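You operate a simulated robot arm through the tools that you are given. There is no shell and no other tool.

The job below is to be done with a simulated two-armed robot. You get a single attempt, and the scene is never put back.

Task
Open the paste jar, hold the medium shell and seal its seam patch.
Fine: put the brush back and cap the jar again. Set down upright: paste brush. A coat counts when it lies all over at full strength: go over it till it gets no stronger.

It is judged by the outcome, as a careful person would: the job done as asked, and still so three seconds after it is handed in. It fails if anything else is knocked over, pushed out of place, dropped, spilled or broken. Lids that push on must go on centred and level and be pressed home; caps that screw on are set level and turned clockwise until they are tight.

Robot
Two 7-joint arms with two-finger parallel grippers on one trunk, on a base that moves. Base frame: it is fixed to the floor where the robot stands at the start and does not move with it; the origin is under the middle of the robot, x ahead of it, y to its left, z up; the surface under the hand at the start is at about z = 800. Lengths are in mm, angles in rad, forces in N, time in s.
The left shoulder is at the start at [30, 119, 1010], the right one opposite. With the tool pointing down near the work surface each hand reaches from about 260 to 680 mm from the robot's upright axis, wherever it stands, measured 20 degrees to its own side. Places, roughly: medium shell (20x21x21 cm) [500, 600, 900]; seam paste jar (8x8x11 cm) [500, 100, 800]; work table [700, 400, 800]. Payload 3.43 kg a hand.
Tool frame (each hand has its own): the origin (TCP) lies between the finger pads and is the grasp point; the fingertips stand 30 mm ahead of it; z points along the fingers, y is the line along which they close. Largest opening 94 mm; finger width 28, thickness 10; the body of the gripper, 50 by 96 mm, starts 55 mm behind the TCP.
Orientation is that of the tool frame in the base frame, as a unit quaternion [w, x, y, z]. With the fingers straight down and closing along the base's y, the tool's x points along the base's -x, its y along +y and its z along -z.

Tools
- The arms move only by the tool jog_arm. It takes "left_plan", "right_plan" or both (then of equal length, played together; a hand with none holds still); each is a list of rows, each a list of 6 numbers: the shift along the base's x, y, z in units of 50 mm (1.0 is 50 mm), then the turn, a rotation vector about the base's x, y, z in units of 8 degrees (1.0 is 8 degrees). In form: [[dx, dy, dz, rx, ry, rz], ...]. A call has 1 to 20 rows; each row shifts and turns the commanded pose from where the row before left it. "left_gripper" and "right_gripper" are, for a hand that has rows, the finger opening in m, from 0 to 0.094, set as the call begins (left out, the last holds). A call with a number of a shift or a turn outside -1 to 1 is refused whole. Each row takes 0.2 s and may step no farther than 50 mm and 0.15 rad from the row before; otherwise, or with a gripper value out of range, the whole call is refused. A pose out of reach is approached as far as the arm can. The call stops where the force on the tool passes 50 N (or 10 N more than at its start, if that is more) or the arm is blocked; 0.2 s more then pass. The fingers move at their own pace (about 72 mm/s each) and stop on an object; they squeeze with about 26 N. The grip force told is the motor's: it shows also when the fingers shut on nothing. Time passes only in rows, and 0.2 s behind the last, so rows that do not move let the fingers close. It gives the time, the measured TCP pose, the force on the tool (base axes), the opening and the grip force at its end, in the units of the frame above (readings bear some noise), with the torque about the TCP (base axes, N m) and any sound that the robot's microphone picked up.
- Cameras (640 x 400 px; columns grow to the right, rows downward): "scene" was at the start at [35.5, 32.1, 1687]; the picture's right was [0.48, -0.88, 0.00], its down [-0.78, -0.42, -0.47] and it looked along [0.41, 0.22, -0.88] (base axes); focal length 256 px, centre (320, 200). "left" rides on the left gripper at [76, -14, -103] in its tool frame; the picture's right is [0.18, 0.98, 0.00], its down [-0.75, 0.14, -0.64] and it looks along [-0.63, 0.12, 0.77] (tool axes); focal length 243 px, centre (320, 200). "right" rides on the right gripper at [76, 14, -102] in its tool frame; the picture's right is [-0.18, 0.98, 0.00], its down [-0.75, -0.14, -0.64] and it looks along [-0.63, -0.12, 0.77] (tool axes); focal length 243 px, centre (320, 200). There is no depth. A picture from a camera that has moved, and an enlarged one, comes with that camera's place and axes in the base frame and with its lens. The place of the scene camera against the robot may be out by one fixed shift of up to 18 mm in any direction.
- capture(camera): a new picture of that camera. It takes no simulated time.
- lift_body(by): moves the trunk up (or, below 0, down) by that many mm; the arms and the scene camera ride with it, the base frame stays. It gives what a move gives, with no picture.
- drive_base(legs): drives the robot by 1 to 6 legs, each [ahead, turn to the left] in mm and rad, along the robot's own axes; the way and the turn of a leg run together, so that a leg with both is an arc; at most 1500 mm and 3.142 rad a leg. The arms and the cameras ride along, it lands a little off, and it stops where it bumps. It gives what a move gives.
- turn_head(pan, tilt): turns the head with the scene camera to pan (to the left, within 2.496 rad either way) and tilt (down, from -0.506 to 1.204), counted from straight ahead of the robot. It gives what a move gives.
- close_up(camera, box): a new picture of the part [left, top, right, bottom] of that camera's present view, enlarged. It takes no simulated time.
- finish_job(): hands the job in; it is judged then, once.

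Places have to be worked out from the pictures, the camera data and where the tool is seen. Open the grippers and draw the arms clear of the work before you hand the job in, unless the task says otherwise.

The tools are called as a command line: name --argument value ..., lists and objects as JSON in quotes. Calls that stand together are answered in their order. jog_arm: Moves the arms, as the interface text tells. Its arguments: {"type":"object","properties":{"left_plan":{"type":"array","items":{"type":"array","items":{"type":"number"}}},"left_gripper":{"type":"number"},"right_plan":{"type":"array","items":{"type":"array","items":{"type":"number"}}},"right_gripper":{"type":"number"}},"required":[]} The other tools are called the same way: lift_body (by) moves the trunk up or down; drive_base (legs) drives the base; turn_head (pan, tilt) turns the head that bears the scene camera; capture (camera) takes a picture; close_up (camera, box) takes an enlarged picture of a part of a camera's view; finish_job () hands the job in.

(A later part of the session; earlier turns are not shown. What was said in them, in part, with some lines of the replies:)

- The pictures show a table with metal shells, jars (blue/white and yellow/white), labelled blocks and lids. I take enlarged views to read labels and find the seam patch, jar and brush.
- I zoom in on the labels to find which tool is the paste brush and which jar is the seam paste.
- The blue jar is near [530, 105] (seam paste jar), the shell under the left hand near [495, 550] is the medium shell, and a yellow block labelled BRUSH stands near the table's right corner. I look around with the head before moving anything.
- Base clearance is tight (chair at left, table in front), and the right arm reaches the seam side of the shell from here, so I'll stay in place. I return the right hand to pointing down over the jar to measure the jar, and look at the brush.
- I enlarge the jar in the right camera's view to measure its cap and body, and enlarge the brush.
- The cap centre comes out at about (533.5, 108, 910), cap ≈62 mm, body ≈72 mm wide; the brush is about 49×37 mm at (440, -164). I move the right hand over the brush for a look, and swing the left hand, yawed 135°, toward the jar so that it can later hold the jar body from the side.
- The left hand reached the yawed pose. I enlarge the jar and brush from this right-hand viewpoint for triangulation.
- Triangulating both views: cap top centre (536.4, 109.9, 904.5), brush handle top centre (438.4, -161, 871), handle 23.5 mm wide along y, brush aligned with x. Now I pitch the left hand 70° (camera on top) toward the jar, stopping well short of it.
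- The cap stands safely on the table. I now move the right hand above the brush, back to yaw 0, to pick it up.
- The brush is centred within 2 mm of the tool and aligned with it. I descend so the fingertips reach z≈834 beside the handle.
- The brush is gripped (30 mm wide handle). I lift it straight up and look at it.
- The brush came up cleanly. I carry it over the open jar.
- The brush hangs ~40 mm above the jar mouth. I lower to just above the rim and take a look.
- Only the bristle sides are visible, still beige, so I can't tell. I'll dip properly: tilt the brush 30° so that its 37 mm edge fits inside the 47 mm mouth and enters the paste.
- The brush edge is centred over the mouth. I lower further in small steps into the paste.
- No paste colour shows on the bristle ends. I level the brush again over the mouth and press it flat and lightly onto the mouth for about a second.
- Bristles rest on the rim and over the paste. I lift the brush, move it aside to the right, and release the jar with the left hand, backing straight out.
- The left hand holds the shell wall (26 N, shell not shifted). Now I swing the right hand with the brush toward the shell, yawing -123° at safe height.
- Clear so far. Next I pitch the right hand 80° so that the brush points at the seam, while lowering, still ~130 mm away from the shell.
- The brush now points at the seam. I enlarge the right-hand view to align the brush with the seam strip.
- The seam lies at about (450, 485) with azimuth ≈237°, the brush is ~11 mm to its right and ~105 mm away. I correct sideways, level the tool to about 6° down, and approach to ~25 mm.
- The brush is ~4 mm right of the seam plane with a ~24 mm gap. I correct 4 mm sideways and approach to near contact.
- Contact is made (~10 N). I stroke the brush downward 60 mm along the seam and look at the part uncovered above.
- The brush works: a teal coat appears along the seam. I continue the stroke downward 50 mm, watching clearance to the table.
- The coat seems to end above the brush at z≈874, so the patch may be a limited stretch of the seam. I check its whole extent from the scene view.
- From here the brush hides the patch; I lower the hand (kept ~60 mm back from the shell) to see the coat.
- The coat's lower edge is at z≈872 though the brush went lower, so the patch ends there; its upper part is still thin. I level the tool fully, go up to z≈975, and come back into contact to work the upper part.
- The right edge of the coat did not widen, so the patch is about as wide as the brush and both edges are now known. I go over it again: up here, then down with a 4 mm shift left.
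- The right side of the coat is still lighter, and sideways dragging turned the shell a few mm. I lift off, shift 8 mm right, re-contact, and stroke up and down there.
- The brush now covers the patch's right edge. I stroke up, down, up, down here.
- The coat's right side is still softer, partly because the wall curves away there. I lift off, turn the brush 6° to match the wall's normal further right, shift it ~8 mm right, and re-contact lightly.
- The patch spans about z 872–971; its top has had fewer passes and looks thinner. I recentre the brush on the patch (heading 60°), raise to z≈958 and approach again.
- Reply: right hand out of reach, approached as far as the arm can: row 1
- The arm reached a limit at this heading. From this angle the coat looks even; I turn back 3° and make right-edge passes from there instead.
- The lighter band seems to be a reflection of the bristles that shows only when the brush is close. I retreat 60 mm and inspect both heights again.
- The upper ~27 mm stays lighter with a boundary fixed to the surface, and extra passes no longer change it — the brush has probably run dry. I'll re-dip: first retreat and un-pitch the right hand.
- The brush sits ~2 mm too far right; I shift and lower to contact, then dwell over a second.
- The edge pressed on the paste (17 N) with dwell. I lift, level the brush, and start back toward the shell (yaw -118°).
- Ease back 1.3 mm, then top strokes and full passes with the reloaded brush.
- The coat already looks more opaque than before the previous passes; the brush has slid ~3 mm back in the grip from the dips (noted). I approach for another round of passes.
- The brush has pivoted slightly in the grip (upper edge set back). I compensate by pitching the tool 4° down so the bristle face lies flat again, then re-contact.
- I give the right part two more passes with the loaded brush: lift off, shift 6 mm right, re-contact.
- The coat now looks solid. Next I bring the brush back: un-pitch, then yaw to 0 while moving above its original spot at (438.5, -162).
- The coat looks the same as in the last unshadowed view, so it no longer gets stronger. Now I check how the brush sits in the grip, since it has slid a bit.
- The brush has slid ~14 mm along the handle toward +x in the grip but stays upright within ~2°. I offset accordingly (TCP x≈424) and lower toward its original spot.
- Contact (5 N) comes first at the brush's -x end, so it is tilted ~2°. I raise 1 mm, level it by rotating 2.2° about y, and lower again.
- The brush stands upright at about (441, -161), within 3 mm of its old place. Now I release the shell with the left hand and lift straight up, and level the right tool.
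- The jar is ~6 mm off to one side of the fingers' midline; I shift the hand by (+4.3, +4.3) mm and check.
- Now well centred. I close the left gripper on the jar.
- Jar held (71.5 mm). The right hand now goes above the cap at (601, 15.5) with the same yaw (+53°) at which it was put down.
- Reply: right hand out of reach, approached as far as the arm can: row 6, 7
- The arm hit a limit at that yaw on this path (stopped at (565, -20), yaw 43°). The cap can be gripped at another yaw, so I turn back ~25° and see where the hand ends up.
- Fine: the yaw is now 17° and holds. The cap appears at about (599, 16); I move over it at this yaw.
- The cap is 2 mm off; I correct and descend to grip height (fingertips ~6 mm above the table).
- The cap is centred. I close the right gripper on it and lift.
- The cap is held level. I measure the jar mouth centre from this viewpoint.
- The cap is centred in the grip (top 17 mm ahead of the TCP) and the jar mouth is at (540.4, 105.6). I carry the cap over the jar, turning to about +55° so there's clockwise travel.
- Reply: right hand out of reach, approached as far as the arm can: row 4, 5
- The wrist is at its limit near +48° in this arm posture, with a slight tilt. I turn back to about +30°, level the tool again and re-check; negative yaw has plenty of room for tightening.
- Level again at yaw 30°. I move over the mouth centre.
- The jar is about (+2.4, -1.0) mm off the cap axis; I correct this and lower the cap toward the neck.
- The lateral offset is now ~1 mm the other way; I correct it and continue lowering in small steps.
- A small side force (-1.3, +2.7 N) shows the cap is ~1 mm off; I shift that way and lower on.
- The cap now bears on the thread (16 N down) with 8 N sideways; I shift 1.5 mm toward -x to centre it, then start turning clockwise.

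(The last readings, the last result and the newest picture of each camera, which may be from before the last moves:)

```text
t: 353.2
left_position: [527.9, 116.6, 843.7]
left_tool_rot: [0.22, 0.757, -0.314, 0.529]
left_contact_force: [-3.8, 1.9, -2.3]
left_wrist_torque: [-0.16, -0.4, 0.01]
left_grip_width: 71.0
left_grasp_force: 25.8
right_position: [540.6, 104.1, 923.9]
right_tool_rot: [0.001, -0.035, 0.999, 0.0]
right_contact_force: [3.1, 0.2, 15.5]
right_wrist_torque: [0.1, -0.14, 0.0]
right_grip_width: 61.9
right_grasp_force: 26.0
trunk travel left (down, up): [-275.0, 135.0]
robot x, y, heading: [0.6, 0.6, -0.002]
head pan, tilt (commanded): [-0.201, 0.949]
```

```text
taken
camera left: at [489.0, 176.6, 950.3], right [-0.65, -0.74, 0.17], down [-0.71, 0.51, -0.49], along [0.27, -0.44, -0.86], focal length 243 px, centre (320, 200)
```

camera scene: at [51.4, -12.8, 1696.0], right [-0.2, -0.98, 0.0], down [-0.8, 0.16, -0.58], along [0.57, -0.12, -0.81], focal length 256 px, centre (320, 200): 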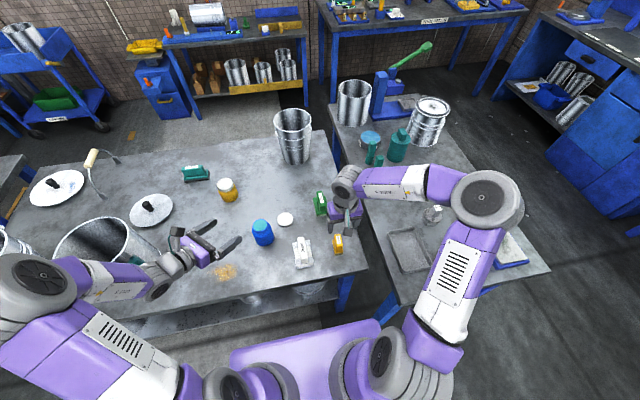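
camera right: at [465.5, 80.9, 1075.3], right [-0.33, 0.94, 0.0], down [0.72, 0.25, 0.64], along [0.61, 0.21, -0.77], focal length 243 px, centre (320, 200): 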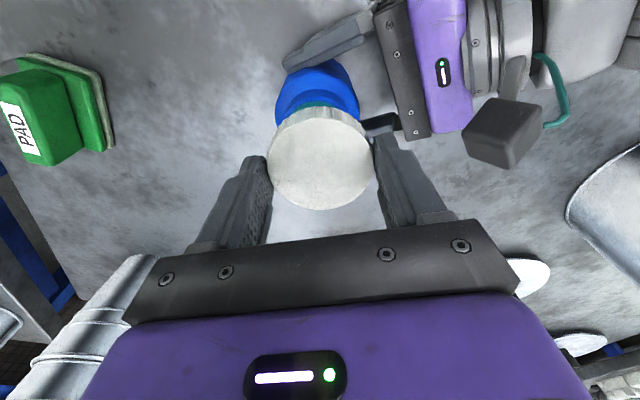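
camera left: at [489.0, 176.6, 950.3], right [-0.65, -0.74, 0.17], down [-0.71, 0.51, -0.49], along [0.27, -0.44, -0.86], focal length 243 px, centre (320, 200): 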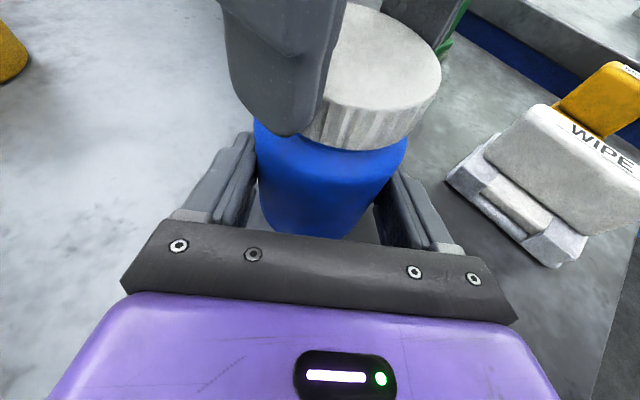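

The cap goes down as it turns (z 925→924), so the thread is engaging. I continue clockwise about 61°.

jog_arm --right_plan '[[0.01, 0, -0.004, 0, 0, -0.95], [0, 0, -0.004, 0, 0, -0.95], [0, 0, -0.004, 0, 0, -0.95], [0, 0, -0.004, 0, 0, -0.95], [0, 0, -0.004, 0, 0, -0.95], [0, 0, -0.004, 0, 0, -0.95], [0, 0, -0.004, 0, 0, -0.95], [0, 0, -0.004, 0, 0, -0.95]]'

capture --camera "left"

```text
t: 355.0
left_position: [527.3, 117.7, 843.8]
left_tool_rot: [0.22, 0.757, -0.314, 0.53]
left_contact_force: [-6.0, -2.5, -4.6]
left_wrist_torque: [0.2, -0.03, -0.17]
left_grip_width: 70.6
left_grasp_force: 25.8
right_position: [541.6, 105.1, 922.8]
right_tool_rot: [0.0, 0.475, 0.88, 0.0]
right_contact_force: [3.6, 5.2, 11.5]
right_wrist_torque: [0.07, -0.11, -0.01]
right_grip_width: 61.7
right_grasp_force: 26.9
trunk travel left (down, up): [-275.0, 135.0]
robot x, y, heading: [1.2, 2.4, 0.003]
head pan, tilt (commanded): [-0.201, 0.949]
```

```text
taken
camera left: at [489.2, 176.5, 950.3], right [-0.65, -0.74, 0.17], down [-0.71, 0.51, -0.49], along [0.27, -0.44, -0.86], focal length 243 px, centre (320, 200)
```

left: 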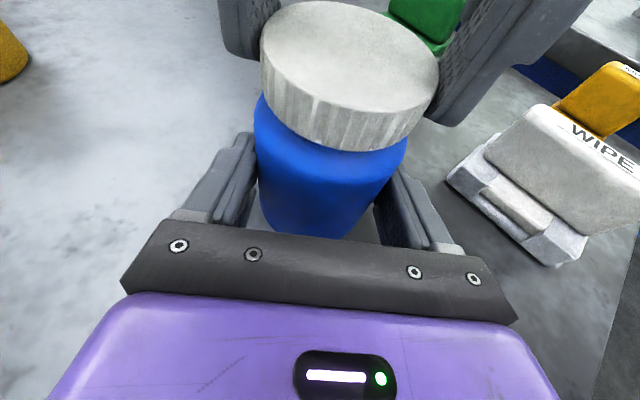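

The cap looks level and is lower on the neck. I continue clockwise another ~53°.

jog_arm --right_plan '[[0.01, 0.014, -0.004, 0, 0, -0.95], [0, 0, -0.004, 0, 0, -0.95], [0, 0, -0.004, 0, 0, -0.95], [0, 0, -0.004, 0, 0, -0.95], [0, 0, -0.004, 0, 0, -0.95], [0, 0, -0.004, 0, 0, -0.95], [0, 0, -0.004, 0, 0, -0.95]]'

capture --camera "left"

```text
t: 356.6
left_position: [528.8, 116.9, 843.8]
left_tool_rot: [0.219, 0.756, -0.313, 0.531]
left_contact_force: [-4.7, -5.5, -9.3]
left_wrist_torque: [0.17, -0.34, -0.04]
left_grip_width: 71.0
left_grasp_force: 25.8
right_position: [540.8, 104.6, 920.3]
right_tool_rot: [-0.001, 0.819, 0.574, 0.002]
right_contact_force: [6.8, 7.6, 25.5]
right_wrist_torque: [0.14, -0.18, -0.05]
right_grip_width: 61.8
right_grasp_force: 25.6
trunk travel left (down, up): [-275.0, 135.0]
robot x, y, heading: [2.1, 0.3, 0.002]
head pan, tilt (commanded): [-0.201, 0.949]
```

```text
taken
camera left: at [489.2, 176.6, 950.4], right [-0.65, -0.74, 0.17], down [-0.71, 0.51, -0.49], along [0.27, -0.44, -0.86], focal length 243 px, centre (320, 200)
```

left: 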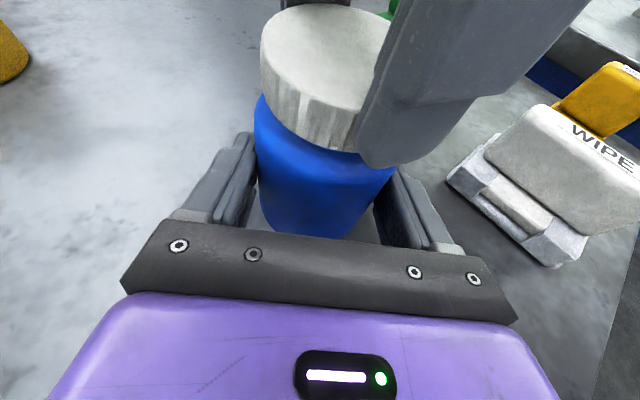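

About 140° done, with 25 N downward. I release slightly, lift, turn back to +30° and take a second grip.

jog_arm --right_plan '[[0, 0, 0.01, 0, 0, 0], [0, 0, 0, 0, 0, 0], [0, 0, 0.3, 0, 0, 0], [0, 0, 0.3, 0, 0, 0]]' --right_gripper 0.076

jog_arm --right_plan '[[0, 0, 0, 0, 0, 0.969], [0, 0, 0, 0, 0, 0.969], [0, 0, 0, 0, 0, 0.969], [0, 0, 0, 0, 0, 0.969], [0, 0, 0, 0, 0, 0.969], [0, 0, 0, 0, 0, 0.969], [0, 0, 0, 0, 0, 0.969], [0, 0, 0, 0, 0, 0.969], [0, 0, 0, 0, 0, 0.969], [0, 0, 0, 0, 0, 0.969], [0, 0, 0, 0, 0, 0.969], [0, 0, 0, 0, 0, 0.969], [0, 0, 0, 0, 0, 0.969], [0, 0, 0, 0, 0, 0.969], [0, 0, 0, 0, 0, 0.969], [0, 0, 0, 0, 0, 0.969], [0, 0, 0, 0, 0, 0.969], [0, 0, 0, 0, 0, 0.969]]'

capture --camera "left"

capture --camera "right"

```text
t: 357.6
left_position: [529.8, 117.9, 842.3]
left_tool_rot: [0.219, 0.757, -0.313, 0.53]
left_contact_force: [0.0, 0.1, 0.4]
left_wrist_torque: [-0.04, 0.09, 0.02]
left_grip_width: 71.1
left_grasp_force: 26.1
right_position: [540.9, 105.3, 951.4]
right_tool_rot: [-0.001, 0.819, 0.574, 0.0]
right_contact_force: [0.0, 0.5, -0.2]
right_wrist_torque: [-0.02, 0.01, 0.02]
right_grip_width: 76.0
right_grasp_force: 0.0
trunk travel left (down, up): [-275.0, 135.0]
robot x, y, heading: [-0.4, 4.3, 0.005]
head pan, tilt (commanded): [-0.201, 0.949]
```

```text
t: 361.4
left_position: [529.8, 118.2, 843.9]
left_tool_rot: [0.219, 0.756, -0.314, 0.53]
left_contact_force: [1.5, 0.4, 2.8]
left_wrist_torque: [-0.18, -0.13, 0.04]
left_grip_width: 70.8
left_grasp_force: 26.3
right_position: [540.1, 104.0, 951.1]
right_tool_rot: [0.0, -0.258, 0.966, -0.001]
right_contact_force: [-0.7, 0.7, 0.4]
right_wrist_torque: [0.01, -0.02, 0.01]
right_grip_width: 75.9
right_grasp_force: 0.1
trunk travel left (down, up): [-275.0, 135.0]
robot x, y, heading: [0.5, 1.0, -0.0]
head pan, tilt (commanded): [-0.201, 0.949]
```

```text
taken
camera left: at [489.9, 176.8, 950.4], right [-0.65, -0.74, 0.17], down [-0.71, 0.51, -0.49], along [0.27, -0.44, -0.85], focal length 243 px, centre (320, 200)
```

left: 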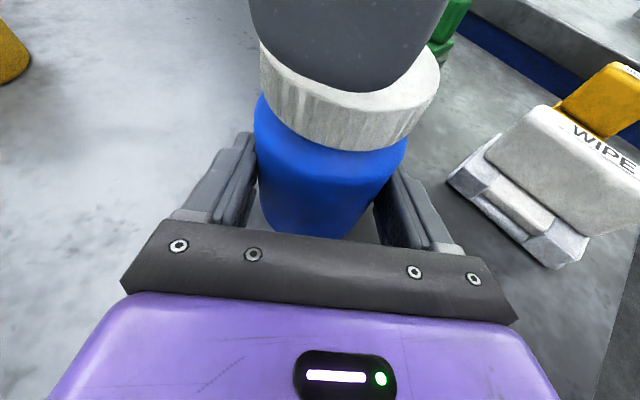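

```text
taken
camera right: at [467.6, 78.7, 1055.0], right [-0.33, 0.94, 0.0], down [0.72, 0.25, 0.64], along [0.61, 0.21, -0.77], focal length 243 px, centre (320, 200)
```

right: 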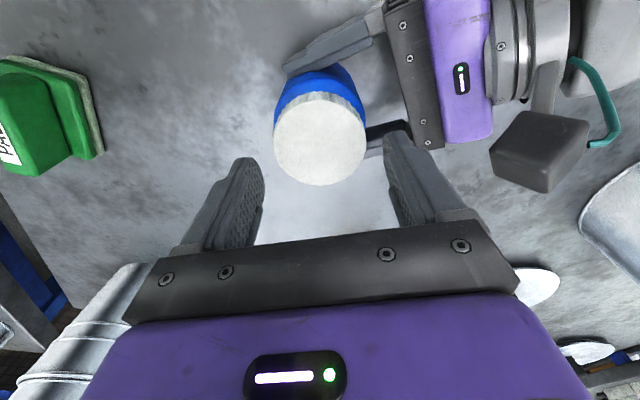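

The cap sits level on the neck. I lower for the second grip and close.

jog_arm --right_plan '[[-0.015, 0, -0.3, 0, 0, 0], [0, 0, -0.28, 0, 0, 0], [0, 0, 0, 0, 0, 0]]'

jog_arm --right_plan '[[0, 0, 0, 0, 0, 0], [0, 0, 0, 0, 0, 0], [0, 0, 0, 0, 0, 0]]' --right_gripper 0.05

jog_arm --right_plan '[[0, 0, -0.003, 0, 0, -0.95], [0, 0, -0.003, 0, 0, -0.95], [0, 0, -0.003, 0, 0, -0.95], [0, 0, -0.003, 0, 0, -0.95], [0, 0, -0.003, 0, 0, -0.95], [0, 0, -0.003, 0, 0, -0.95], [0, 0, -0.003, 0, 0, -0.95], [0, 0, -0.003, 0, 0, -0.95]]'

```text
t: 362.2
left_position: [529.1, 117.5, 844.5]
left_tool_rot: [0.22, 0.756, -0.314, 0.53]
left_contact_force: [0.3, 0.8, 4.0]
left_wrist_torque: [-0.15, -0.11, 0.05]
left_grip_width: 71.0
left_grasp_force: 25.7
right_position: [539.6, 105.5, 923.2]
right_tool_rot: [0.001, -0.257, 0.966, -0.001]
right_contact_force: [-0.8, 0.8, 0.8]
right_wrist_torque: [0.01, -0.03, 0.03]
right_grip_width: 76.2
right_grasp_force: 0.2
trunk travel left (down, up): [-275.0, 135.0]
robot x, y, heading: [1.7, 2.7, 0.004]
head pan, tilt (commanded): [-0.201, 0.949]
```

```text
t: 363.0
left_position: [528.4, 118.1, 842.8]
left_tool_rot: [0.219, 0.757, -0.314, 0.53]
left_contact_force: [-3.7, 4.6, 5.9]
left_wrist_torque: [-0.5, -0.43, 0.03]
left_grip_width: 70.6
left_grasp_force: 25.9
right_position: [541.6, 103.7, 923.8]
right_tool_rot: [0.001, -0.256, 0.967, -0.002]
right_contact_force: [4.9, -5.3, -2.0]
right_wrist_torque: [-0.13, -0.1, -0.02]
right_grip_width: 63.6
right_grasp_force: 25.8
trunk travel left (down, up): [-275.0, 135.0]
robot x, y, heading: [2.1, -0.3, 0.002]
head pan, tilt (commanded): [-0.201, 0.949]
```

```text
t: 364.8
left_position: [529.2, 118.4, 843.6]
left_tool_rot: [0.219, 0.757, -0.314, 0.53]
left_contact_force: [-4.2, 5.9, 5.5]
left_wrist_torque: [0.16, 0.08, -0.07]
left_grip_width: 71.0
left_grasp_force: 25.9
right_position: [540.0, 106.8, 922.5]
right_tool_rot: [-0.001, 0.269, 0.963, 0.0]
right_contact_force: [4.3, -5.5, 2.3]
right_wrist_torque: [-0.31, -0.29, 0.04]
right_grip_width: 61.7
right_grasp_force: 26.2
trunk travel left (down, up): [-275.0, 135.0]
robot x, y, heading: [1.6, 2.5, -0.004]
head pan, tilt (commanded): [-0.201, 0.949]
```

It keeps turning easily. I correct ~1 mm sideways and turn another 76° clockwise.

jog_arm --right_plan '[[0.016, -0.02, -0.004, 0, 0, -0.95], [0, 0, -0.004, 0, 0, -0.95], [0, 0, -0.004, 0, 0, -0.95], [0, 0, -0.004, 0, 0, -0.95], [0, 0, -0.004, 0, 0, -0.95]]'

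jog_arm --right_plan '[[0, 0, -0.004, 0, 0, -0.95], [0, 0, -0.004, 0, 0, -0.95], [0, 0, -0.004, 0, 0, -0.95], [0, 0, -0.004, 0, 0, -0.95], [0, 0, -0.004, 0, 0, -0.95]]'

capture --camera "left"

```text
t: 366.0
left_position: [527.8, 114.6, 843.6]
left_tool_rot: [0.22, 0.757, -0.314, 0.53]
left_contact_force: [1.9, -9.3, 0.0]
left_wrist_torque: [0.47, 0.01, -0.13]
left_grip_width: 70.9
left_grasp_force: 26.4
right_position: [539.8, 105.3, 920.9]
right_tool_rot: [-0.002, 0.568, 0.823, 0.001]
right_contact_force: [-1.6, 9.0, 7.4]
right_wrist_torque: [0.34, 0.04, 0.02]
right_grip_width: 61.6
right_grasp_force: 26.2
trunk travel left (down, up): [-275.0, 135.0]
robot x, y, heading: [0.3, 1.3, 0.001]
head pan, tilt (commanded): [-0.201, 0.949]
```

```text
t: 367.2
left_position: [528.1, 116.3, 844.6]
left_tool_rot: [0.22, 0.757, -0.315, 0.529]
left_contact_force: [-7.4, -18.5, -0.2]
left_wrist_torque: [0.44, -0.46, -0.31]
left_grip_width: 70.7
left_grasp_force: 25.6
right_position: [542.3, 104.5, 921.8]
right_tool_rot: [-0.001, 0.805, 0.593, 0.003]
right_contact_force: [11.5, 18.2, 10.1]
right_wrist_torque: [0.56, -0.28, 0.06]
right_grip_width: 61.7
right_grasp_force: 26.2
trunk travel left (down, up): [-275.0, 135.0]
robot x, y, heading: [1.8, -2.8, 0.004]
head pan, tilt (commanded): [-0.201, 0.949]
```

```text
taken
camera left: at [489.2, 175.5, 950.3], right [-0.65, -0.74, 0.17], down [-0.71, 0.51, -0.49], along [0.27, -0.44, -0.85], focal length 243 px, centre (320, 200)
```

left: 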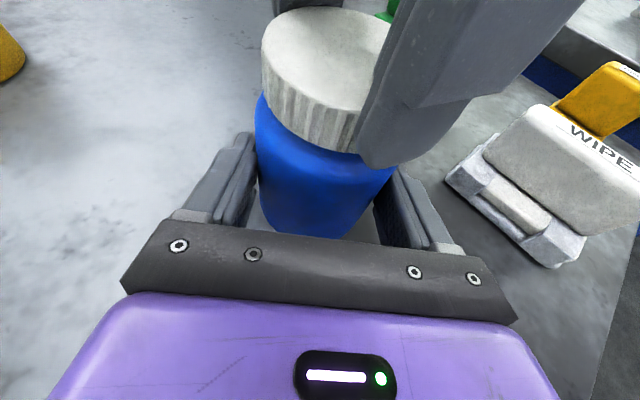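

Side forces have grown (cap centre slightly off the wrist axis). I correct by (+1, +1.7) mm and look at the torque.

jog_arm --right_plan '[[0.02, 0.034, 0, 0, 0, 0], [0, 0, 0, 0, 0, 0]]'

jog_arm --right_plan '[[0, 0, -0.003, 0, 0, -0.9], [0, 0, -0.003, 0, 0, -0.9], [0, 0, 0, 0, 0, 0]]'

```text
t: 367.8
left_position: [527.6, 116.2, 843.5]
left_tool_rot: [0.219, 0.757, -0.313, 0.53]
left_contact_force: [-8.3, -17.3, -3.1]
left_wrist_torque: [-0.23, -0.21, -0.21]
left_grip_width: 70.6
left_grasp_force: 26.0
right_position: [541.0, 104.8, 921.2]
right_tool_rot: [-0.001, 0.805, 0.593, 0.003]
right_contact_force: [8.0, 11.1, 17.0]
right_wrist_torque: [0.52, -0.18, 0.01]
right_grip_width: 61.4
right_grasp_force: 26.2
trunk travel left (down, up): [-275.0, 135.0]
robot x, y, heading: [-2.9, 2.6, 0.004]
head pan, tilt (commanded): [-0.201, 0.949]
```

```text
t: 368.6
left_position: [526.1, 116.6, 843.2]
left_tool_rot: [0.219, 0.757, -0.315, 0.529]
left_contact_force: [-22.8, -3.4, 2.6]
left_wrist_torque: [0.19, -0.56, -0.87]
left_grip_width: 71.1
left_grasp_force: 26.0
right_position: [542.5, 101.5, 920.4]
right_tool_rot: [0.003, 0.874, 0.486, 0.002]
right_contact_force: [22.2, -0.8, 14.2]
right_wrist_torque: [-0.45, -0.55, 0.73]
right_grip_width: 61.8
right_grasp_force: 25.9
trunk travel left (down, up): [-275.0, 135.0]
robot x, y, heading: [0.5, 0.9, -0.002]
head pan, tilt (commanded): [-0.201, 0.949]
```

Torque has risen sharply to 0.73 N·m against clockwise turning — the cap is getting tight. I re-grip once more at a fresh angle to confirm and finish tightening.

jog_arm --right_plan '[[0, 0, 0, 0, 0, 0], [0, 0, 0, 0, 0, 0], [0, 0, 0.3, 0, 0, 0], [0, 0, 0.3, 0, 0, 0]]' --right_gripper 0.076

jog_arm --right_plan '[[0, 0, 0, 0, 0, 0.969], [0, 0, 0, 0, 0, 0.969], [0, 0, 0, 0, 0, 0.969], [0, 0, 0, 0, 0, 0.969], [0, 0, 0, 0, 0, 0.969], [0, 0, 0, 0, 0, 0.969], [0, 0, 0, 0, 0, 0.969], [0, 0, 0, 0, 0, 0.969], [0, 0, 0, 0, 0, 0.969], [0, 0, 0, 0, 0, 0.969], [0, 0, 0, 0, 0, 0.969], [0, 0, 0, 0, 0, 0.969], [0, 0, 0, 0, 0, 0.969], [0, 0, 0, 0, 0, 0.969], [0, 0, 0, 0, 0, 0.969], [0, 0, 0, 0, 0, 0]]'

close_up --camera "right" --box '[240, 60, 400, 200]'

capture --camera "left"

```text
t: 369.6
left_position: [528.4, 116.8, 844.1]
left_tool_rot: [0.219, 0.757, -0.314, 0.53]
left_contact_force: [-0.3, -0.3, 0.4]
left_wrist_torque: [-0.07, 0.1, -0.03]
left_grip_width: 71.0
left_grasp_force: 26.1
right_position: [541.5, 105.8, 948.4]
right_tool_rot: [-0.001, 0.873, 0.489, 0.0]
right_contact_force: [0.2, -0.4, 0.8]
right_wrist_torque: [-0.02, -0.04, 0.0]
right_grip_width: 76.0
right_grasp_force: 0.0
trunk travel left (down, up): [-275.0, 135.0]
robot x, y, heading: [-2.7, 0.7, 0.001]
head pan, tilt (commanded): [-0.201, 0.949]
```

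```text
t: 373.0
left_position: [529.8, 117.9, 844.4]
left_tool_rot: [0.22, 0.757, -0.314, 0.53]
left_contact_force: [-0.3, -0.2, 1.3]
left_wrist_torque: [-0.05, -0.1, -0.01]
left_grip_width: 71.0
left_grasp_force: 26.0
right_position: [541.6, 104.9, 947.8]
right_tool_rot: [0.0, 0.045, 0.999, -0.001]
right_contact_force: [0.4, 0.0, 0.8]
right_wrist_torque: [0.0, 0.0, -0.01]
right_grip_width: 76.1
right_grasp_force: 0.0
trunk travel left (down, up): [-275.0, 135.0]
robot x, y, heading: [-2.5, -0.2, -0.0]
head pan, tilt (commanded): [-0.201, 0.949]
```

```text
2.86 times, centred on (320, 130) of right
camera zoom: at [466.0, 125.8, 1052.2], right [0.27, 0.96, 0.0], down [0.74, -0.21, 0.64], along [0.62, -0.18, -0.77], focal length 693 px, centre (320, 400)
```

zoom: 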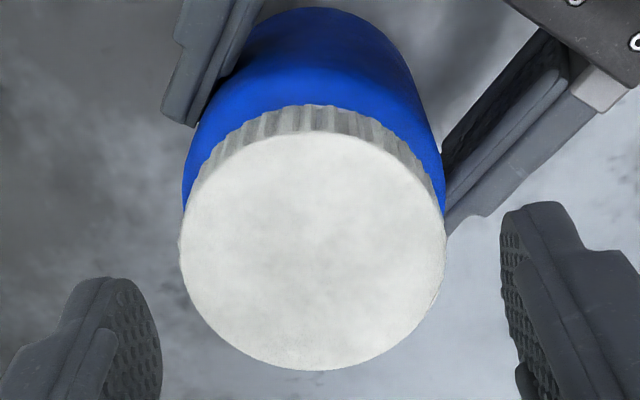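

```text
taken
camera left: at [489.9, 176.6, 950.3], right [-0.65, -0.74, 0.17], down [-0.71, 0.51, -0.49], along [0.27, -0.44, -0.86], focal length 243 px, centre (320, 200)
```

left: 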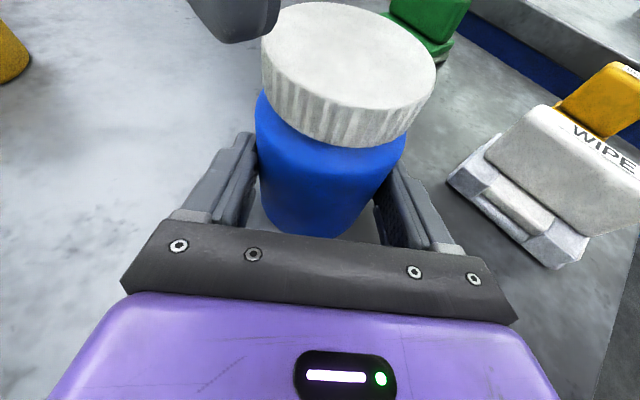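

I compare the cap's seating with the first pictures, using the same left close-up as before opening.

close_up --camera "left" --box '[240, 0, 460, 180]'

```text
2.22 times, centred on (350, 90) of left
camera zoom: at [489.9, 176.6, 950.3], right [-0.65, -0.74, 0.17], down [-0.71, 0.51, -0.49], along [0.27, -0.44, -0.86], focal length 539 px, centre (253, 444)
```

zoom: 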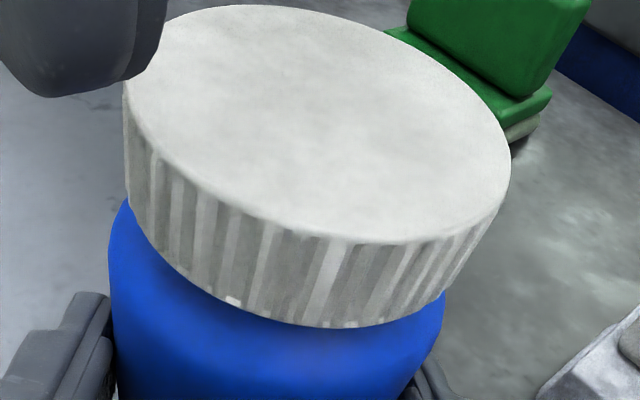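

The cap is at least as low as originally (it looks smaller/farther, jar ratio unchanged). I grip once more and turn clockwise to confirm tightness.

jog_arm --right_plan '[[0, 0, -0.3, 0, 0, 0], [0, 0, -0.23, 0, 0, 0], [0, 0, 0, 0, 0, 0]]'

jog_arm --right_plan '[[0, 0, 0, 0, 0, 0], [0, 0, 0, 0, 0, 0], [0, 0, 0, 0, 0, 0]]' --right_gripper 0.05

jog_arm --right_plan '[[0, 0, 0, 0, 0, -0.6], [0, 0, 0, 0, 0, -0.6]]'

```text
t: 373.8
left_position: [528.7, 117.0, 843.8]
left_tool_rot: [0.22, 0.757, -0.314, 0.53]
left_contact_force: [-0.4, -0.5, 0.8]
left_wrist_torque: [-0.1, 0.0, -0.05]
left_grip_width: 71.3
left_grasp_force: 26.4
right_position: [542.6, 104.9, 923.0]
right_tool_rot: [0.0, 0.046, 0.999, -0.001]
right_contact_force: [0.1, 0.2, -0.9]
right_wrist_torque: [0.0, -0.02, 0.03]
right_grip_width: 76.1
right_grasp_force: 0.0
trunk travel left (down, up): [-275.0, 135.0]
robot x, y, heading: [-0.8, -1.8, -0.002]
head pan, tilt (commanded): [-0.201, 0.949]
```

```text
t: 374.6
left_position: [530.3, 118.7, 843.6]
left_tool_rot: [0.218, 0.758, -0.312, 0.53]
left_contact_force: [0.2, 12.0, 3.4]
left_wrist_torque: [-0.72, 0.06, 0.21]
left_grip_width: 71.1
left_grasp_force: 26.2
right_position: [541.8, 105.2, 923.1]
right_tool_rot: [0.001, 0.047, 0.999, -0.003]
right_contact_force: [-0.6, -14.1, 0.0]
right_wrist_torque: [-0.46, 0.0, -0.03]
right_grip_width: 66.5
right_grasp_force: 26.2
trunk travel left (down, up): [-275.0, 135.0]
robot x, y, heading: [-1.6, -1.6, -0.008]
head pan, tilt (commanded): [-0.201, 0.949]
```

```text
t: 375.2
left_position: [529.4, 117.2, 843.4]
left_tool_rot: [0.22, 0.756, -0.314, 0.53]
left_contact_force: [-1.9, 12.9, 4.3]
left_wrist_torque: [-0.33, 0.06, -0.53]
left_grip_width: 71.4
left_grasp_force: 26.4
right_position: [542.1, 105.3, 922.1]
right_tool_rot: [0.0, 0.129, 0.992, -0.001]
right_contact_force: [3.2, -12.5, -1.1]
right_wrist_torque: [-0.52, -0.19, 0.63]
right_grip_width: 65.7
right_grasp_force: 26.3
trunk travel left (down, up): [-275.0, 135.0]
robot x, y, heading: [-1.8, -0.9, -0.003]
head pan, tilt (commanded): [-0.201, 0.949]
```

Immediate resistance (0.63 N·m) confirms tightness. I align (-1.5 mm in y) and give a final small turn clockwise.

jog_arm --right_plan '[[0.01, -0.03, 0, 0, 0, 0], [0, 0, 0, 0, 0, -0.5], [0, 0, 0, 0, 0, -0.5]]'

jog_arm --right_plan '[[0, 0, 0, 0, 0, -0.5], [0, 0, 0, 0, 0, -0.5]]'

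capture --camera "left"

```text
t: 376.0
left_position: [529.3, 116.8, 844.4]
left_tool_rot: [0.22, 0.757, -0.314, 0.529]
left_contact_force: [-1.8, 6.2, 0.5]
left_wrist_torque: [-0.09, 0.06, -0.34]
left_grip_width: 71.2
left_grasp_force: 26.0
right_position: [542.5, 102.7, 923.4]
right_tool_rot: [0.0, 0.199, 0.98, 0.0]
right_contact_force: [0.9, -6.4, 0.7]
right_wrist_torque: [-0.33, -0.04, 0.4]
right_grip_width: 64.4
right_grasp_force: 26.0
trunk travel left (down, up): [-275.0, 135.0]
robot x, y, heading: [-0.5, 1.6, 0.003]
head pan, tilt (commanded): [-0.201, 0.949]
```

```text
t: 376.6
left_position: [528.8, 116.1, 843.9]
left_tool_rot: [0.22, 0.757, -0.314, 0.53]
left_contact_force: [-0.2, 3.0, -1.8]
left_wrist_torque: [-0.14, 0.09, -0.23]
left_grip_width: 71.0
left_grasp_force: 25.8
right_position: [542.3, 104.5, 922.0]
right_tool_rot: [-0.001, 0.266, 0.964, 0.0]
right_contact_force: [-0.4, -3.7, 0.3]
right_wrist_torque: [-0.08, -0.03, 0.22]
right_grip_width: 61.8
right_grasp_force: 26.0
trunk travel left (down, up): [-275.0, 135.0]
robot x, y, heading: [-1.4, -0.6, 0.001]
head pan, tilt (commanded): [-0.201, 0.949]
```

```text
taken
camera left: at [490.0, 176.4, 950.1], right [-0.65, -0.74, 0.17], down [-0.71, 0.51, -0.49], along [0.27, -0.44, -0.86], focal length 243 px, centre (320, 200)
```

left: 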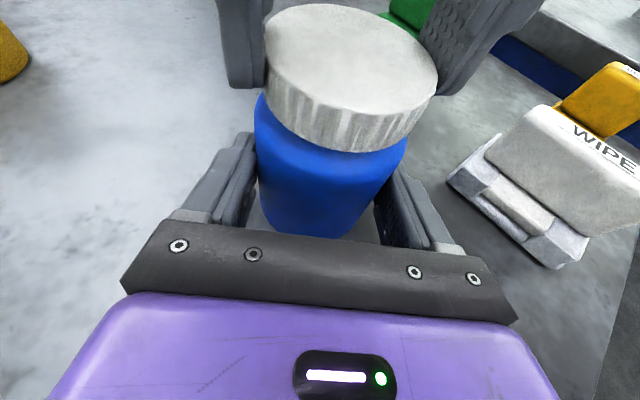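

Torque fell back to 0.22, so the cap may still be turning. I continue clockwise in steps and watch torque and height.

jog_arm --right_plan '[[0, -0.01, -0.002, 0, 0, -0.9], [0, 0, -0.002, 0, 0, -0.9]]'

jog_arm --right_plan '[[0, 0, -0.002, 0, 0, -0.9], [0, 0, -0.002, 0, 0, -0.9]]'

jog_arm --right_plan '[[0, 0, -0.002, 0, 0, -0.9], [0, 0, -0.002, 0, 0, -0.9]]'

close_up --camera "left" --box '[240, 0, 460, 180]'

```text
t: 377.2
left_position: [529.3, 117.7, 843.3]
left_tool_rot: [0.219, 0.757, -0.313, 0.53]
left_contact_force: [3.2, 2.7, -1.3]
left_wrist_torque: [-0.1, 0.2, -0.82]
left_grip_width: 71.3
left_grasp_force: 26.0
right_position: [541.4, 104.7, 923.2]
right_tool_rot: [-0.001, 0.385, 0.923, -0.001]
right_contact_force: [-3.3, -3.5, -0.6]
right_wrist_torque: [-0.05, 0.05, 0.9]
right_grip_width: 61.6
right_grasp_force: 25.6
trunk travel left (down, up): [-275.0, 135.0]
robot x, y, heading: [3.4, 3.3, -0.002]
head pan, tilt (commanded): [-0.201, 0.949]
```

```text
t: 377.8
left_position: [528.1, 116.8, 845.0]
left_tool_rot: [0.22, 0.756, -0.314, 0.53]
left_contact_force: [1.4, 1.8, 0.2]
left_wrist_torque: [-0.14, 0.14, -0.77]
left_grip_width: 70.7
left_grasp_force: 26.3
right_position: [542.3, 103.3, 923.6]
right_tool_rot: [0.0, 0.497, 0.868, 0.0]
right_contact_force: [-1.7, -2.6, 0.6]
right_wrist_torque: [0.08, 0.09, 0.85]
right_grip_width: 61.8
right_grasp_force: 25.7
trunk travel left (down, up): [-275.0, 135.0]
robot x, y, heading: [-1.4, 0.9, 0.006]
head pan, tilt (commanded): [-0.201, 0.949]
```

```text
t: 378.4
left_position: [529.2, 116.0, 844.2]
left_tool_rot: [0.219, 0.757, -0.314, 0.53]
left_contact_force: [0.5, 0.0, -0.2]
left_wrist_torque: [0.01, 0.0, -0.29]
left_grip_width: 71.0
left_grasp_force: 26.4
right_position: [542.6, 104.8, 921.9]
right_tool_rot: [-0.001, 0.603, 0.798, 0.0]
right_contact_force: [-2.3, -1.8, 1.3]
right_wrist_torque: [-0.06, 0.11, 0.36]
right_grip_width: 61.8
right_grasp_force: 26.0
trunk travel left (down, up): [-275.0, 135.0]
robot x, y, heading: [2.9, -3.1, 0.004]
head pan, tilt (commanded): [-0.201, 0.949]
```

```text
2.22 times, centred on (350, 90) of left
camera zoom: at [489.7, 176.6, 950.2], right [-0.65, -0.74, 0.17], down [-0.71, 0.51, -0.49], along [0.27, -0.44, -0.86], focal length 539 px, centre (253, 444)
```

zoom: 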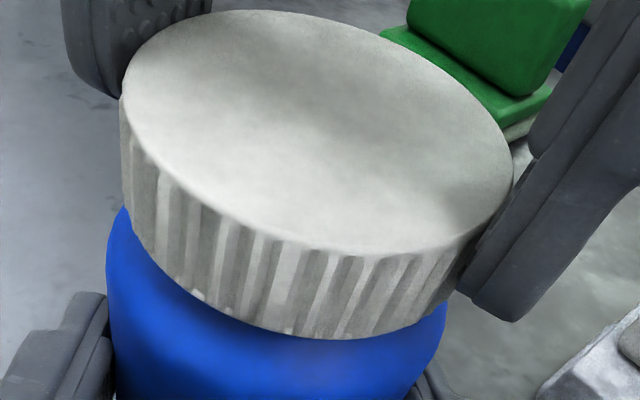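

Torque now swings between 0.4 and 0.9 N·m as the fingers begin to slip on the cap — it is tight. One more short clockwise push to verify.

jog_arm --right_plan '[[0, 0, -0.002, 0, 0, -0.9], [0, 0, 0, 0, 0, -0.9]]'

jog_arm --right_plan '[[0, 0, 0, 0, 0, -0.9], [0, 0, 0, 0, 0, -0.9]]'

close_up --camera "left" --box '[240, 0, 460, 180]'

```text
t: 379.0
left_position: [528.4, 117.1, 843.1]
left_tool_rot: [0.22, 0.756, -0.314, 0.53]
left_contact_force: [1.4, 2.5, -0.1]
left_wrist_torque: [-0.25, 0.39, -0.51]
left_grip_width: 71.0
left_grasp_force: 26.7
right_position: [542.6, 103.0, 922.2]
right_tool_rot: [0.001, 0.698, 0.716, 0.0]
right_contact_force: [-3.5, -3.0, 1.6]
right_wrist_torque: [0.1, -0.07, 0.56]
right_grip_width: 61.9
right_grasp_force: 25.9
trunk travel left (down, up): [-275.0, 135.0]
robot x, y, heading: [0.5, -1.3, -0.002]
head pan, tilt (commanded): [-0.201, 0.949]
```

```text
t: 379.6
left_position: [530.0, 117.0, 843.7]
left_tool_rot: [0.219, 0.757, -0.313, 0.529]
left_contact_force: [4.7, 4.7, -0.4]
left_wrist_torque: [-0.35, 0.64, -0.49]
left_grip_width: 71.3
left_grasp_force: 25.8
right_position: [542.5, 104.5, 920.7]
right_tool_rot: [-0.001, 0.783, 0.622, -0.001]
right_contact_force: [-6.0, -4.0, 1.6]
right_wrist_torque: [0.08, -0.12, 0.58]
right_grip_width: 61.9
right_grasp_force: 25.9
trunk travel left (down, up): [-275.0, 135.0]
robot x, y, heading: [-1.3, -0.3, -0.002]
head pan, tilt (commanded): [-0.201, 0.949]
```

```text
2.22 times, centred on (350, 90) of left
camera zoom: at [490.1, 177.3, 950.4], right [-0.65, -0.74, 0.17], down [-0.71, 0.51, -0.49], along [0.27, -0.44, -0.86], focal length 539 px, centre (253, 444)
```

zoom: 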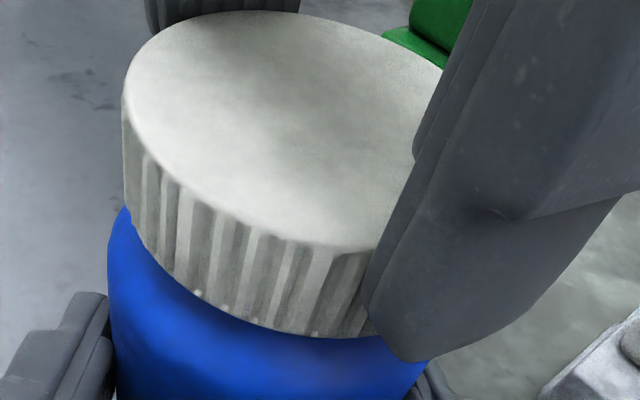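

A steady 0.5-0.9 N·m against almost none when it was opened: the cap is at its stop. I release the cap and lift the right hand clear.

jog_arm --right_plan '[[0, 0, 0, 0, 0, 0], [0, 0, 0, 0, 0, 0], [0, 0, 0.3, 0, 0, 0], [0, 0, 0.6, 0, 0, 0], [0, 0, 0.8, 0, 0, 0], [0, 0, 0.8, 0, 0, 0]]' --right_gripper 0.076

close_up --camera "left" --box '[240, 0, 460, 180]'

capture --camera "right"

```text
t: 381.0
left_position: [528.6, 117.3, 843.2]
left_tool_rot: [0.22, 0.757, -0.314, 0.529]
left_contact_force: [-1.2, 1.4, 1.0]
left_wrist_torque: [0.07, 0.15, 0.02]
left_grip_width: 71.2
left_grasp_force: 26.1
right_position: [541.9, 104.2, 1048.2]
right_tool_rot: [0.0, 0.782, 0.623, 0.001]
right_contact_force: [-0.2, 0.1, -0.4]
right_wrist_torque: [0.0, 0.01, -0.01]
right_grip_width: 76.1
right_grasp_force: 0.1
trunk travel left (down, up): [-275.0, 135.0]
robot x, y, heading: [3.3, -1.6, 0.0]
head pan, tilt (commanded): [-0.201, 0.949]
```

```text
2.22 times, centred on (350, 90) of left
camera zoom: at [489.7, 176.9, 950.3], right [-0.65, -0.74, 0.17], down [-0.71, 0.51, -0.49], along [0.27, -0.44, -0.86], focal length 539 px, centre (253, 444)
```

zoom: 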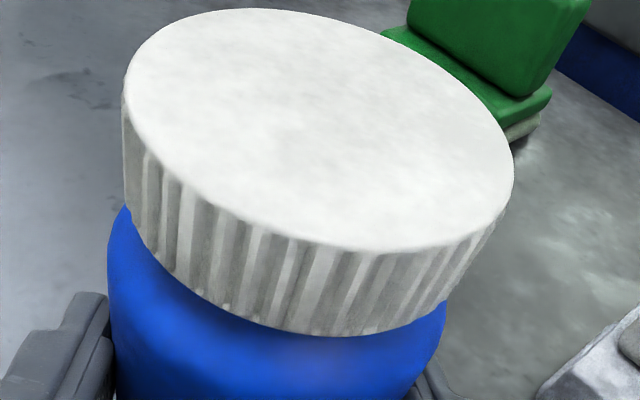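

```text
taken
camera right: at [573.0, 175.3, 1151.1], right [0.92, -0.4, 0.0], down [-0.3, -0.7, 0.64], along [-0.26, -0.59, -0.77], focal length 243 px, centre (320, 200)
```

right: 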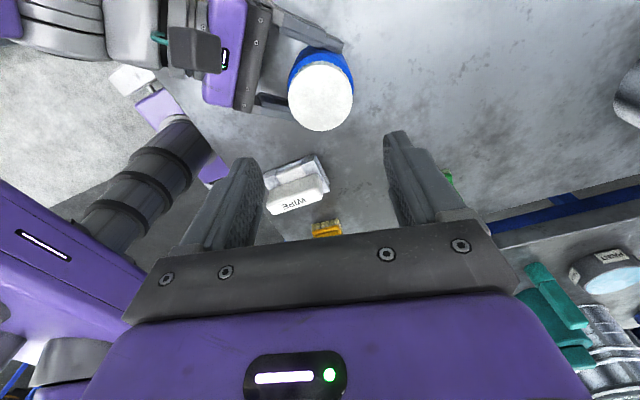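

The cap sits level and at its original height. I now release the jar with the left hand and back straight out.

jog_arm --left_plan '[[0, 0, 0, 0, 0, 0], [0, 0, 0, 0, 0, 0], [0, 0, 0, 0, 0, 0]]' --left_gripper 0.094

capture --camera "left"

jog_arm --left_plan '[[-0.33, 0.33, 0, 0, 0, 0], [-0.33, 0.33, 0, 0, 0, 0], [-0.33, 0.33, 0, 0, 0, 0], [-0.33, 0.33, 0, 0, 0, 0], [-0.1, 0.1, 0.8, 0, 0, 0], [-0.1, 0.1, 0.8, 0, 0, 0], [-0.1, 0.1, 0.8, 0, 0, 0], [0, 0, 0.8, 0, 0, 0], [0, 0, 0.8, 0, 0, 0]]'

capture --camera "left"

```text
t: 381.8
left_position: [529.0, 116.8, 843.5]
left_tool_rot: [0.219, 0.757, -0.314, 0.53]
left_contact_force: [-0.2, 0.2, -0.2]
left_wrist_torque: [0.01, -0.06, 0.04]
left_grip_width: 94.0
left_grasp_force: 0.0
right_position: [543.7, 103.9, 1047.4]
right_tool_rot: [-0.001, 0.782, 0.623, 0.0]
right_contact_force: [0.1, -0.3, 0.0]
right_wrist_torque: [0.01, -0.03, -0.02]
right_grip_width: 76.0
right_grasp_force: 0.1
trunk travel left (down, up): [-275.0, 135.0]
robot x, y, heading: [5.9, 0.0, 0.0]
head pan, tilt (commanded): [-0.201, 0.949]
```

```text
taken
camera left: at [490.0, 176.8, 950.3], right [-0.65, -0.74, 0.17], down [-0.71, 0.51, -0.49], along [0.27, -0.44, -0.86], focal length 243 px, centre (320, 200)
```

left: 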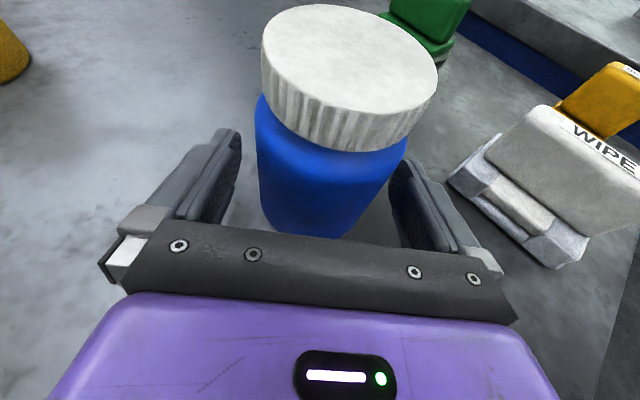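

```text
t: 383.8
left_position: [449.2, 194.5, 1042.8]
left_tool_rot: [0.22, 0.756, -0.313, 0.531]
left_contact_force: [-0.6, 0.8, 0.5]
left_wrist_torque: [0.03, 0.0, 0.06]
left_grip_width: 94.2
left_grasp_force: 0.0
right_position: [542.6, 103.9, 1047.4]
right_tool_rot: [-0.001, 0.782, 0.623, 0.001]
right_contact_force: [-0.2, -0.4, 0.6]
right_wrist_torque: [0.0, 0.0, 0.0]
right_grip_width: 76.0
right_grasp_force: 0.1
trunk travel left (down, up): [-275.0, 135.0]
robot x, y, heading: [2.2, -1.5, 0.003]
head pan, tilt (commanded): [-0.201, 0.949]
```

```text
taken
camera left: at [409.6, 254.5, 1149.8], right [-0.65, -0.74, 0.17], down [-0.71, 0.51, -0.49], along [0.27, -0.44, -0.86], focal length 243 px, centre (320, 200)
```

left: 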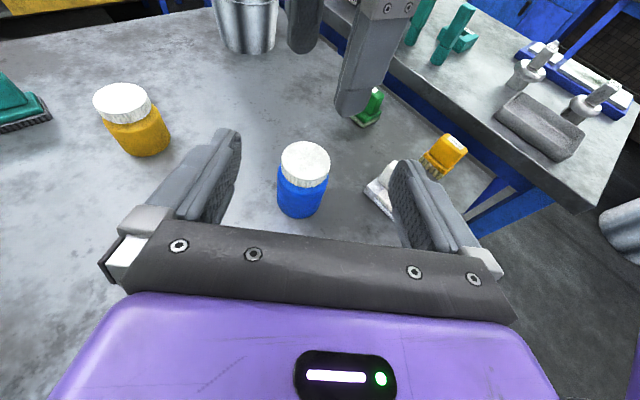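

The jar stands capped. I check the cap's level in an enlarged view and retract the arms: right hand up and back to the right, left hand un-pitching and back to the left.

close_up --camera "left" --box '[250, 120, 350, 230]'

jog_arm --left_plan '[[-0.2, 0.3, 0.35, 0.687, 0.687, 0], [-0.2, 0.3, 0.35, 0.687, 0.687, 0], [-0.2, 0.3, 0.35, 0.687, 0.687, 0], [-0.2, 0.3, 0.35, 0.687, 0.687, 0], [-0.2, 0.3, 0.35, 0.687, 0.687, 0], [-0.2, 0.3, 0.35, 0.687, 0.687, 0], [-0.2, 0.3, 0.35, 0.687, 0.687, 0], [-0.2, 0.3, 0.35, 0.687, 0.687, 0], [-0.2, 0.3, 0.35, 0.687, 0.687, 0]]' --right_plan '[[0, 0, 0.6, 0, 0, 0], [-0.2, -0.2, 0.6, 0, 0, 0.8], [-0.3, -0.2, 0.5, 0, 0, 0.8], [-0.3, -0.3, 0.5, 0, 0, 0.8], [-0.4, -0.3, 0.5, 0, 0, 0.8], [-0.5, -0.4, 0.4, 0, 0, 0.8], [-0.5, -0.4, 0.4, 0, 0, 0.8], [-0.5, -0.4, 0.3, 0, 0, 0.8], [-0.5, -0.5, 0.2, 0, 0, 0.8]]' --right_gripper 0.094

turn_head --pan 0.4 --tilt 1.0

capture --camera "scene"

```text
3.64 times, centred on (300, 175) of left
camera zoom: at [409.6, 254.5, 1149.8], right [-0.65, -0.74, 0.17], down [-0.71, 0.51, -0.49], along [0.27, -0.44, -0.86], focal length 882 px, centre (393, 291)
```

zoom: 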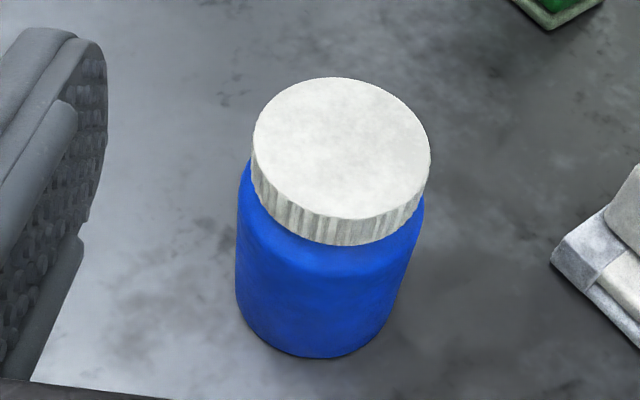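

```text
t: 385.8
left_position: [356.9, 333.2, 1200.7]
left_tool_rot: [-0.002, 0.923, -0.384, 0.0]
left_contact_force: [0.6, 0.2, -0.3]
left_wrist_torque: [0.01, -0.03, 0.0]
left_grip_width: 93.8
left_grasp_force: 0.0
right_position: [381.3, -31.6, 1247.4]
right_tool_rot: [0.0, 0.434, 0.901, 0.0]
right_contact_force: [-0.6, -0.9, 0.2]
right_wrist_torque: [0.03, 0.01, 0.02]
right_grip_width: 93.8
right_grasp_force: 0.0
trunk travel left (down, up): [-275.0, 135.0]
robot x, y, heading: [-2.5, 2.8, 0.003]
head pan, tilt (commanded): [-0.201, 0.949]
```

```text
t: 386.8
left_position: [357.6, 332.7, 1199.3]
left_tool_rot: [0.0, 0.924, -0.382, -0.001]
left_contact_force: [0.3, 0.4, 0.2]
left_wrist_torque: [-0.02, -0.02, 0.03]
left_grip_width: 94.0
left_grasp_force: 0.1
right_position: [383.4, -30.5, 1247.6]
right_tool_rot: [0.0, 0.436, 0.9, -0.001]
right_contact_force: [0.1, -0.3, -0.3]
right_wrist_torque: [-0.01, 0.01, -0.05]
right_grip_width: 94.1
right_grasp_force: 0.1
trunk travel left (down, up): [-275.0, 135.0]
robot x, y, heading: [3.0, 0.2, -0.003]
head pan, tilt (commanded): [0.4, 1.0]
```

```text
taken
camera scene: at [43.1, 28.4, 1692.5], right [0.39, -0.92, 0.0], down [-0.78, -0.33, -0.54], along [0.5, 0.21, -0.84], focal length 256 px, centre (320, 200)
```

scene: 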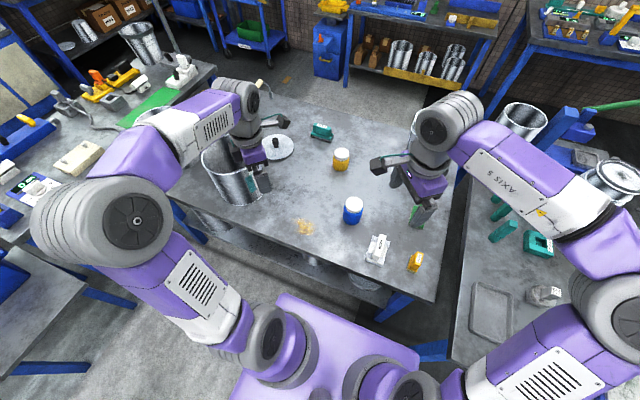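

I enlarge the jar, brush and shell in the scene view for a final check.

close_up --camera "scene" --box '[325, 140, 385, 230]'

close_up --camera "scene" --box '[350, 210, 440, 280]'

capture --camera "right"

capture --camera "left"

```text
4.44 times, centred on (355, 185) of scene
camera zoom: at [43.1, 28.4, 1692.5], right [0.39, -0.92, 0.0], down [-0.78, -0.33, -0.54], along [0.5, 0.21, -0.84], focal length 1138 px, centre (164, 267)
```

zoom: 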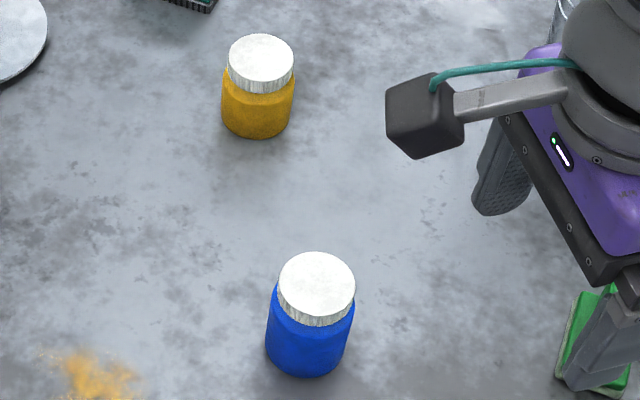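

```text
5.71 times, centred on (395, 245) of scene
camera zoom: at [43.1, 28.4, 1692.5], right [0.39, -0.92, 0.0], down [-0.78, -0.33, -0.54], along [0.5, 0.21, -0.84], focal length 1462 px, centre (-109, -57)
```

zoom: 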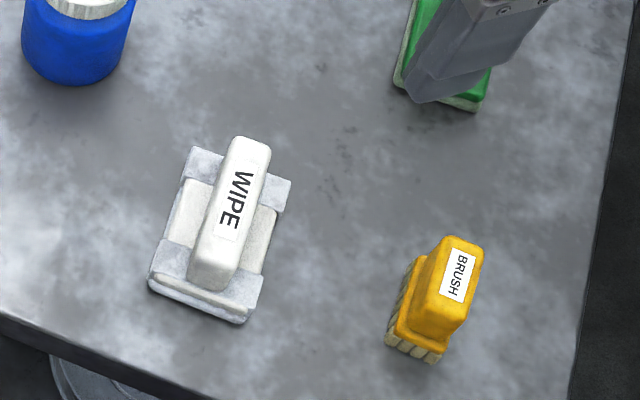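

```text
taken
camera right: at [347.6, 38.4, 1350.1], right [0.89, 0.46, 0.0], down [0.36, -0.68, 0.64], along [0.3, -0.57, -0.77], focal length 243 px, centre (320, 200)
```

right: 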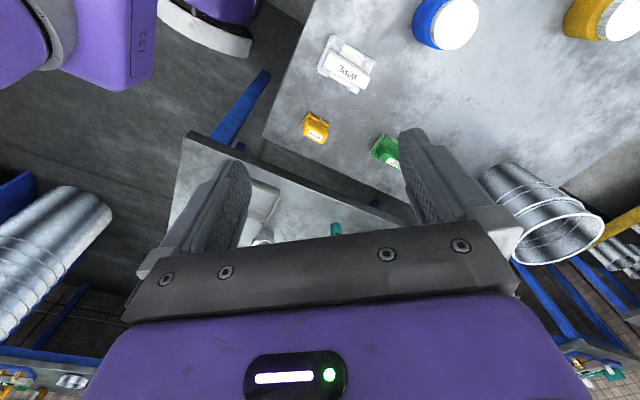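

```text
taken
camera left: at [422.1, 289.6, 1302.4], right [-0.57, -0.82, 0.0], down [-0.63, 0.43, 0.64], along [-0.53, 0.36, -0.77], focal length 243 px, centre (320, 200)
```

left: 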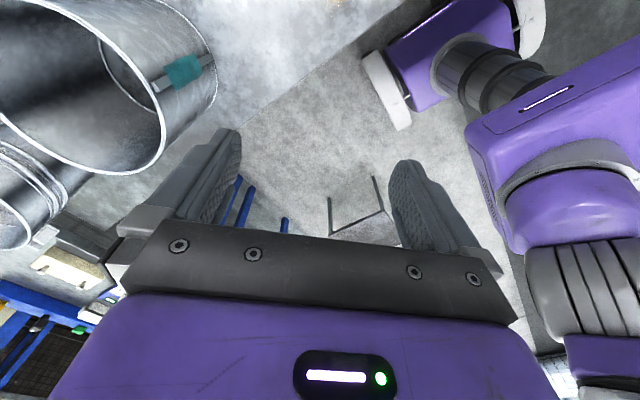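

Everything is in place: jar capped like its neighbour, brush upright, other items unmoved. One last look at the sealed patch.

close_up --camera "left" --box '[130, 20, 230, 120]'

close_up --camera "scene" --box '[190, 120, 300, 220]'

```text
4.00 times, centred on (180, 70) of left
camera zoom: at [422.1, 289.6, 1302.4], right [-0.57, -0.82, 0.0], down [-0.63, 0.43, 0.64], along [-0.53, 0.36, -0.77], focal length 970 px, centre (880, 720)
```

zoom: 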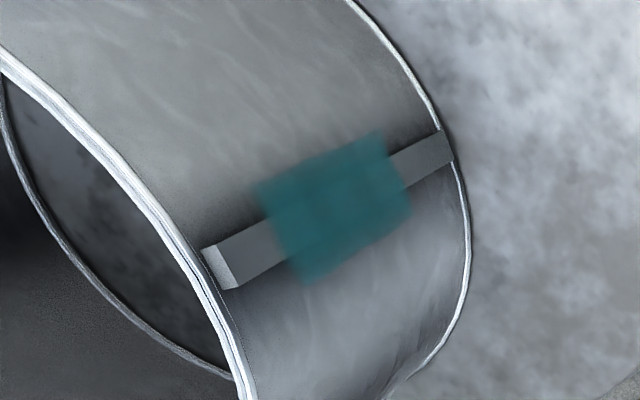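

```text
4.00 times, centred on (245, 170) of scene
camera zoom: at [43.1, 28.4, 1692.5], right [0.39, -0.92, 0.0], down [-0.78, -0.33, -0.54], along [0.5, 0.21, -0.84], focal length 1024 px, centre (620, 320)
```

zoom: 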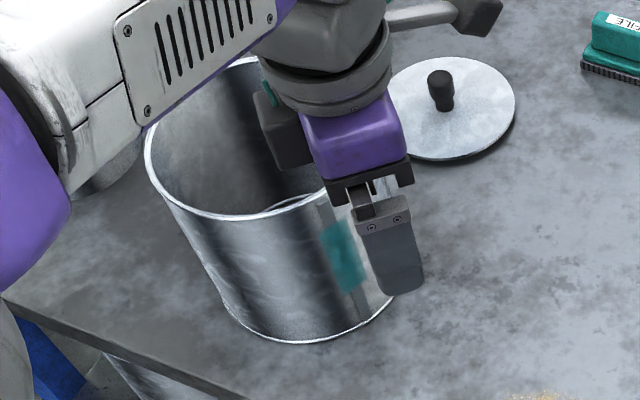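

From this clear angle the patch shows one even, opaque coat. The jar is capped tight, the brush stands upright in its place, the grippers are open and the arms are clear, so I hand in the job.

finish_job

```text
The job is handed in.
```

The seam patch on the medium shell is sealed, the brush is back on its spot and the jar is capped. I have handed the job in and don't have the verdict.

- **Coat:** The last pictures show one even, opaque coat over the whole patch, including the raised seam bar. I dipped the brush again twice and kept brushing until the coat looked no different from one round to the next. "Full strength" is a judgement from the pictures.
- **Brush:** It stands upright on its bristles, about 3 mm from where I picked it up.
- **Jar:** I put the cap back on level and centred and turned it clockwise until it met firm resistance, 0.5–0.9 N·m against almost none when I opened it. The cap sits at its original height. The jar itself ended up about 6–7 mm from its starting place.
- **Shell:** I held it by the rim with the left hand, but the brushing turned it a few degrees and moved it about 9 mm. It stands upright, and I did not move it back.

Nothing was knocked over, dropped or spilled, and the other items I could see look where they were. Both grippers are open and the arms are clear.
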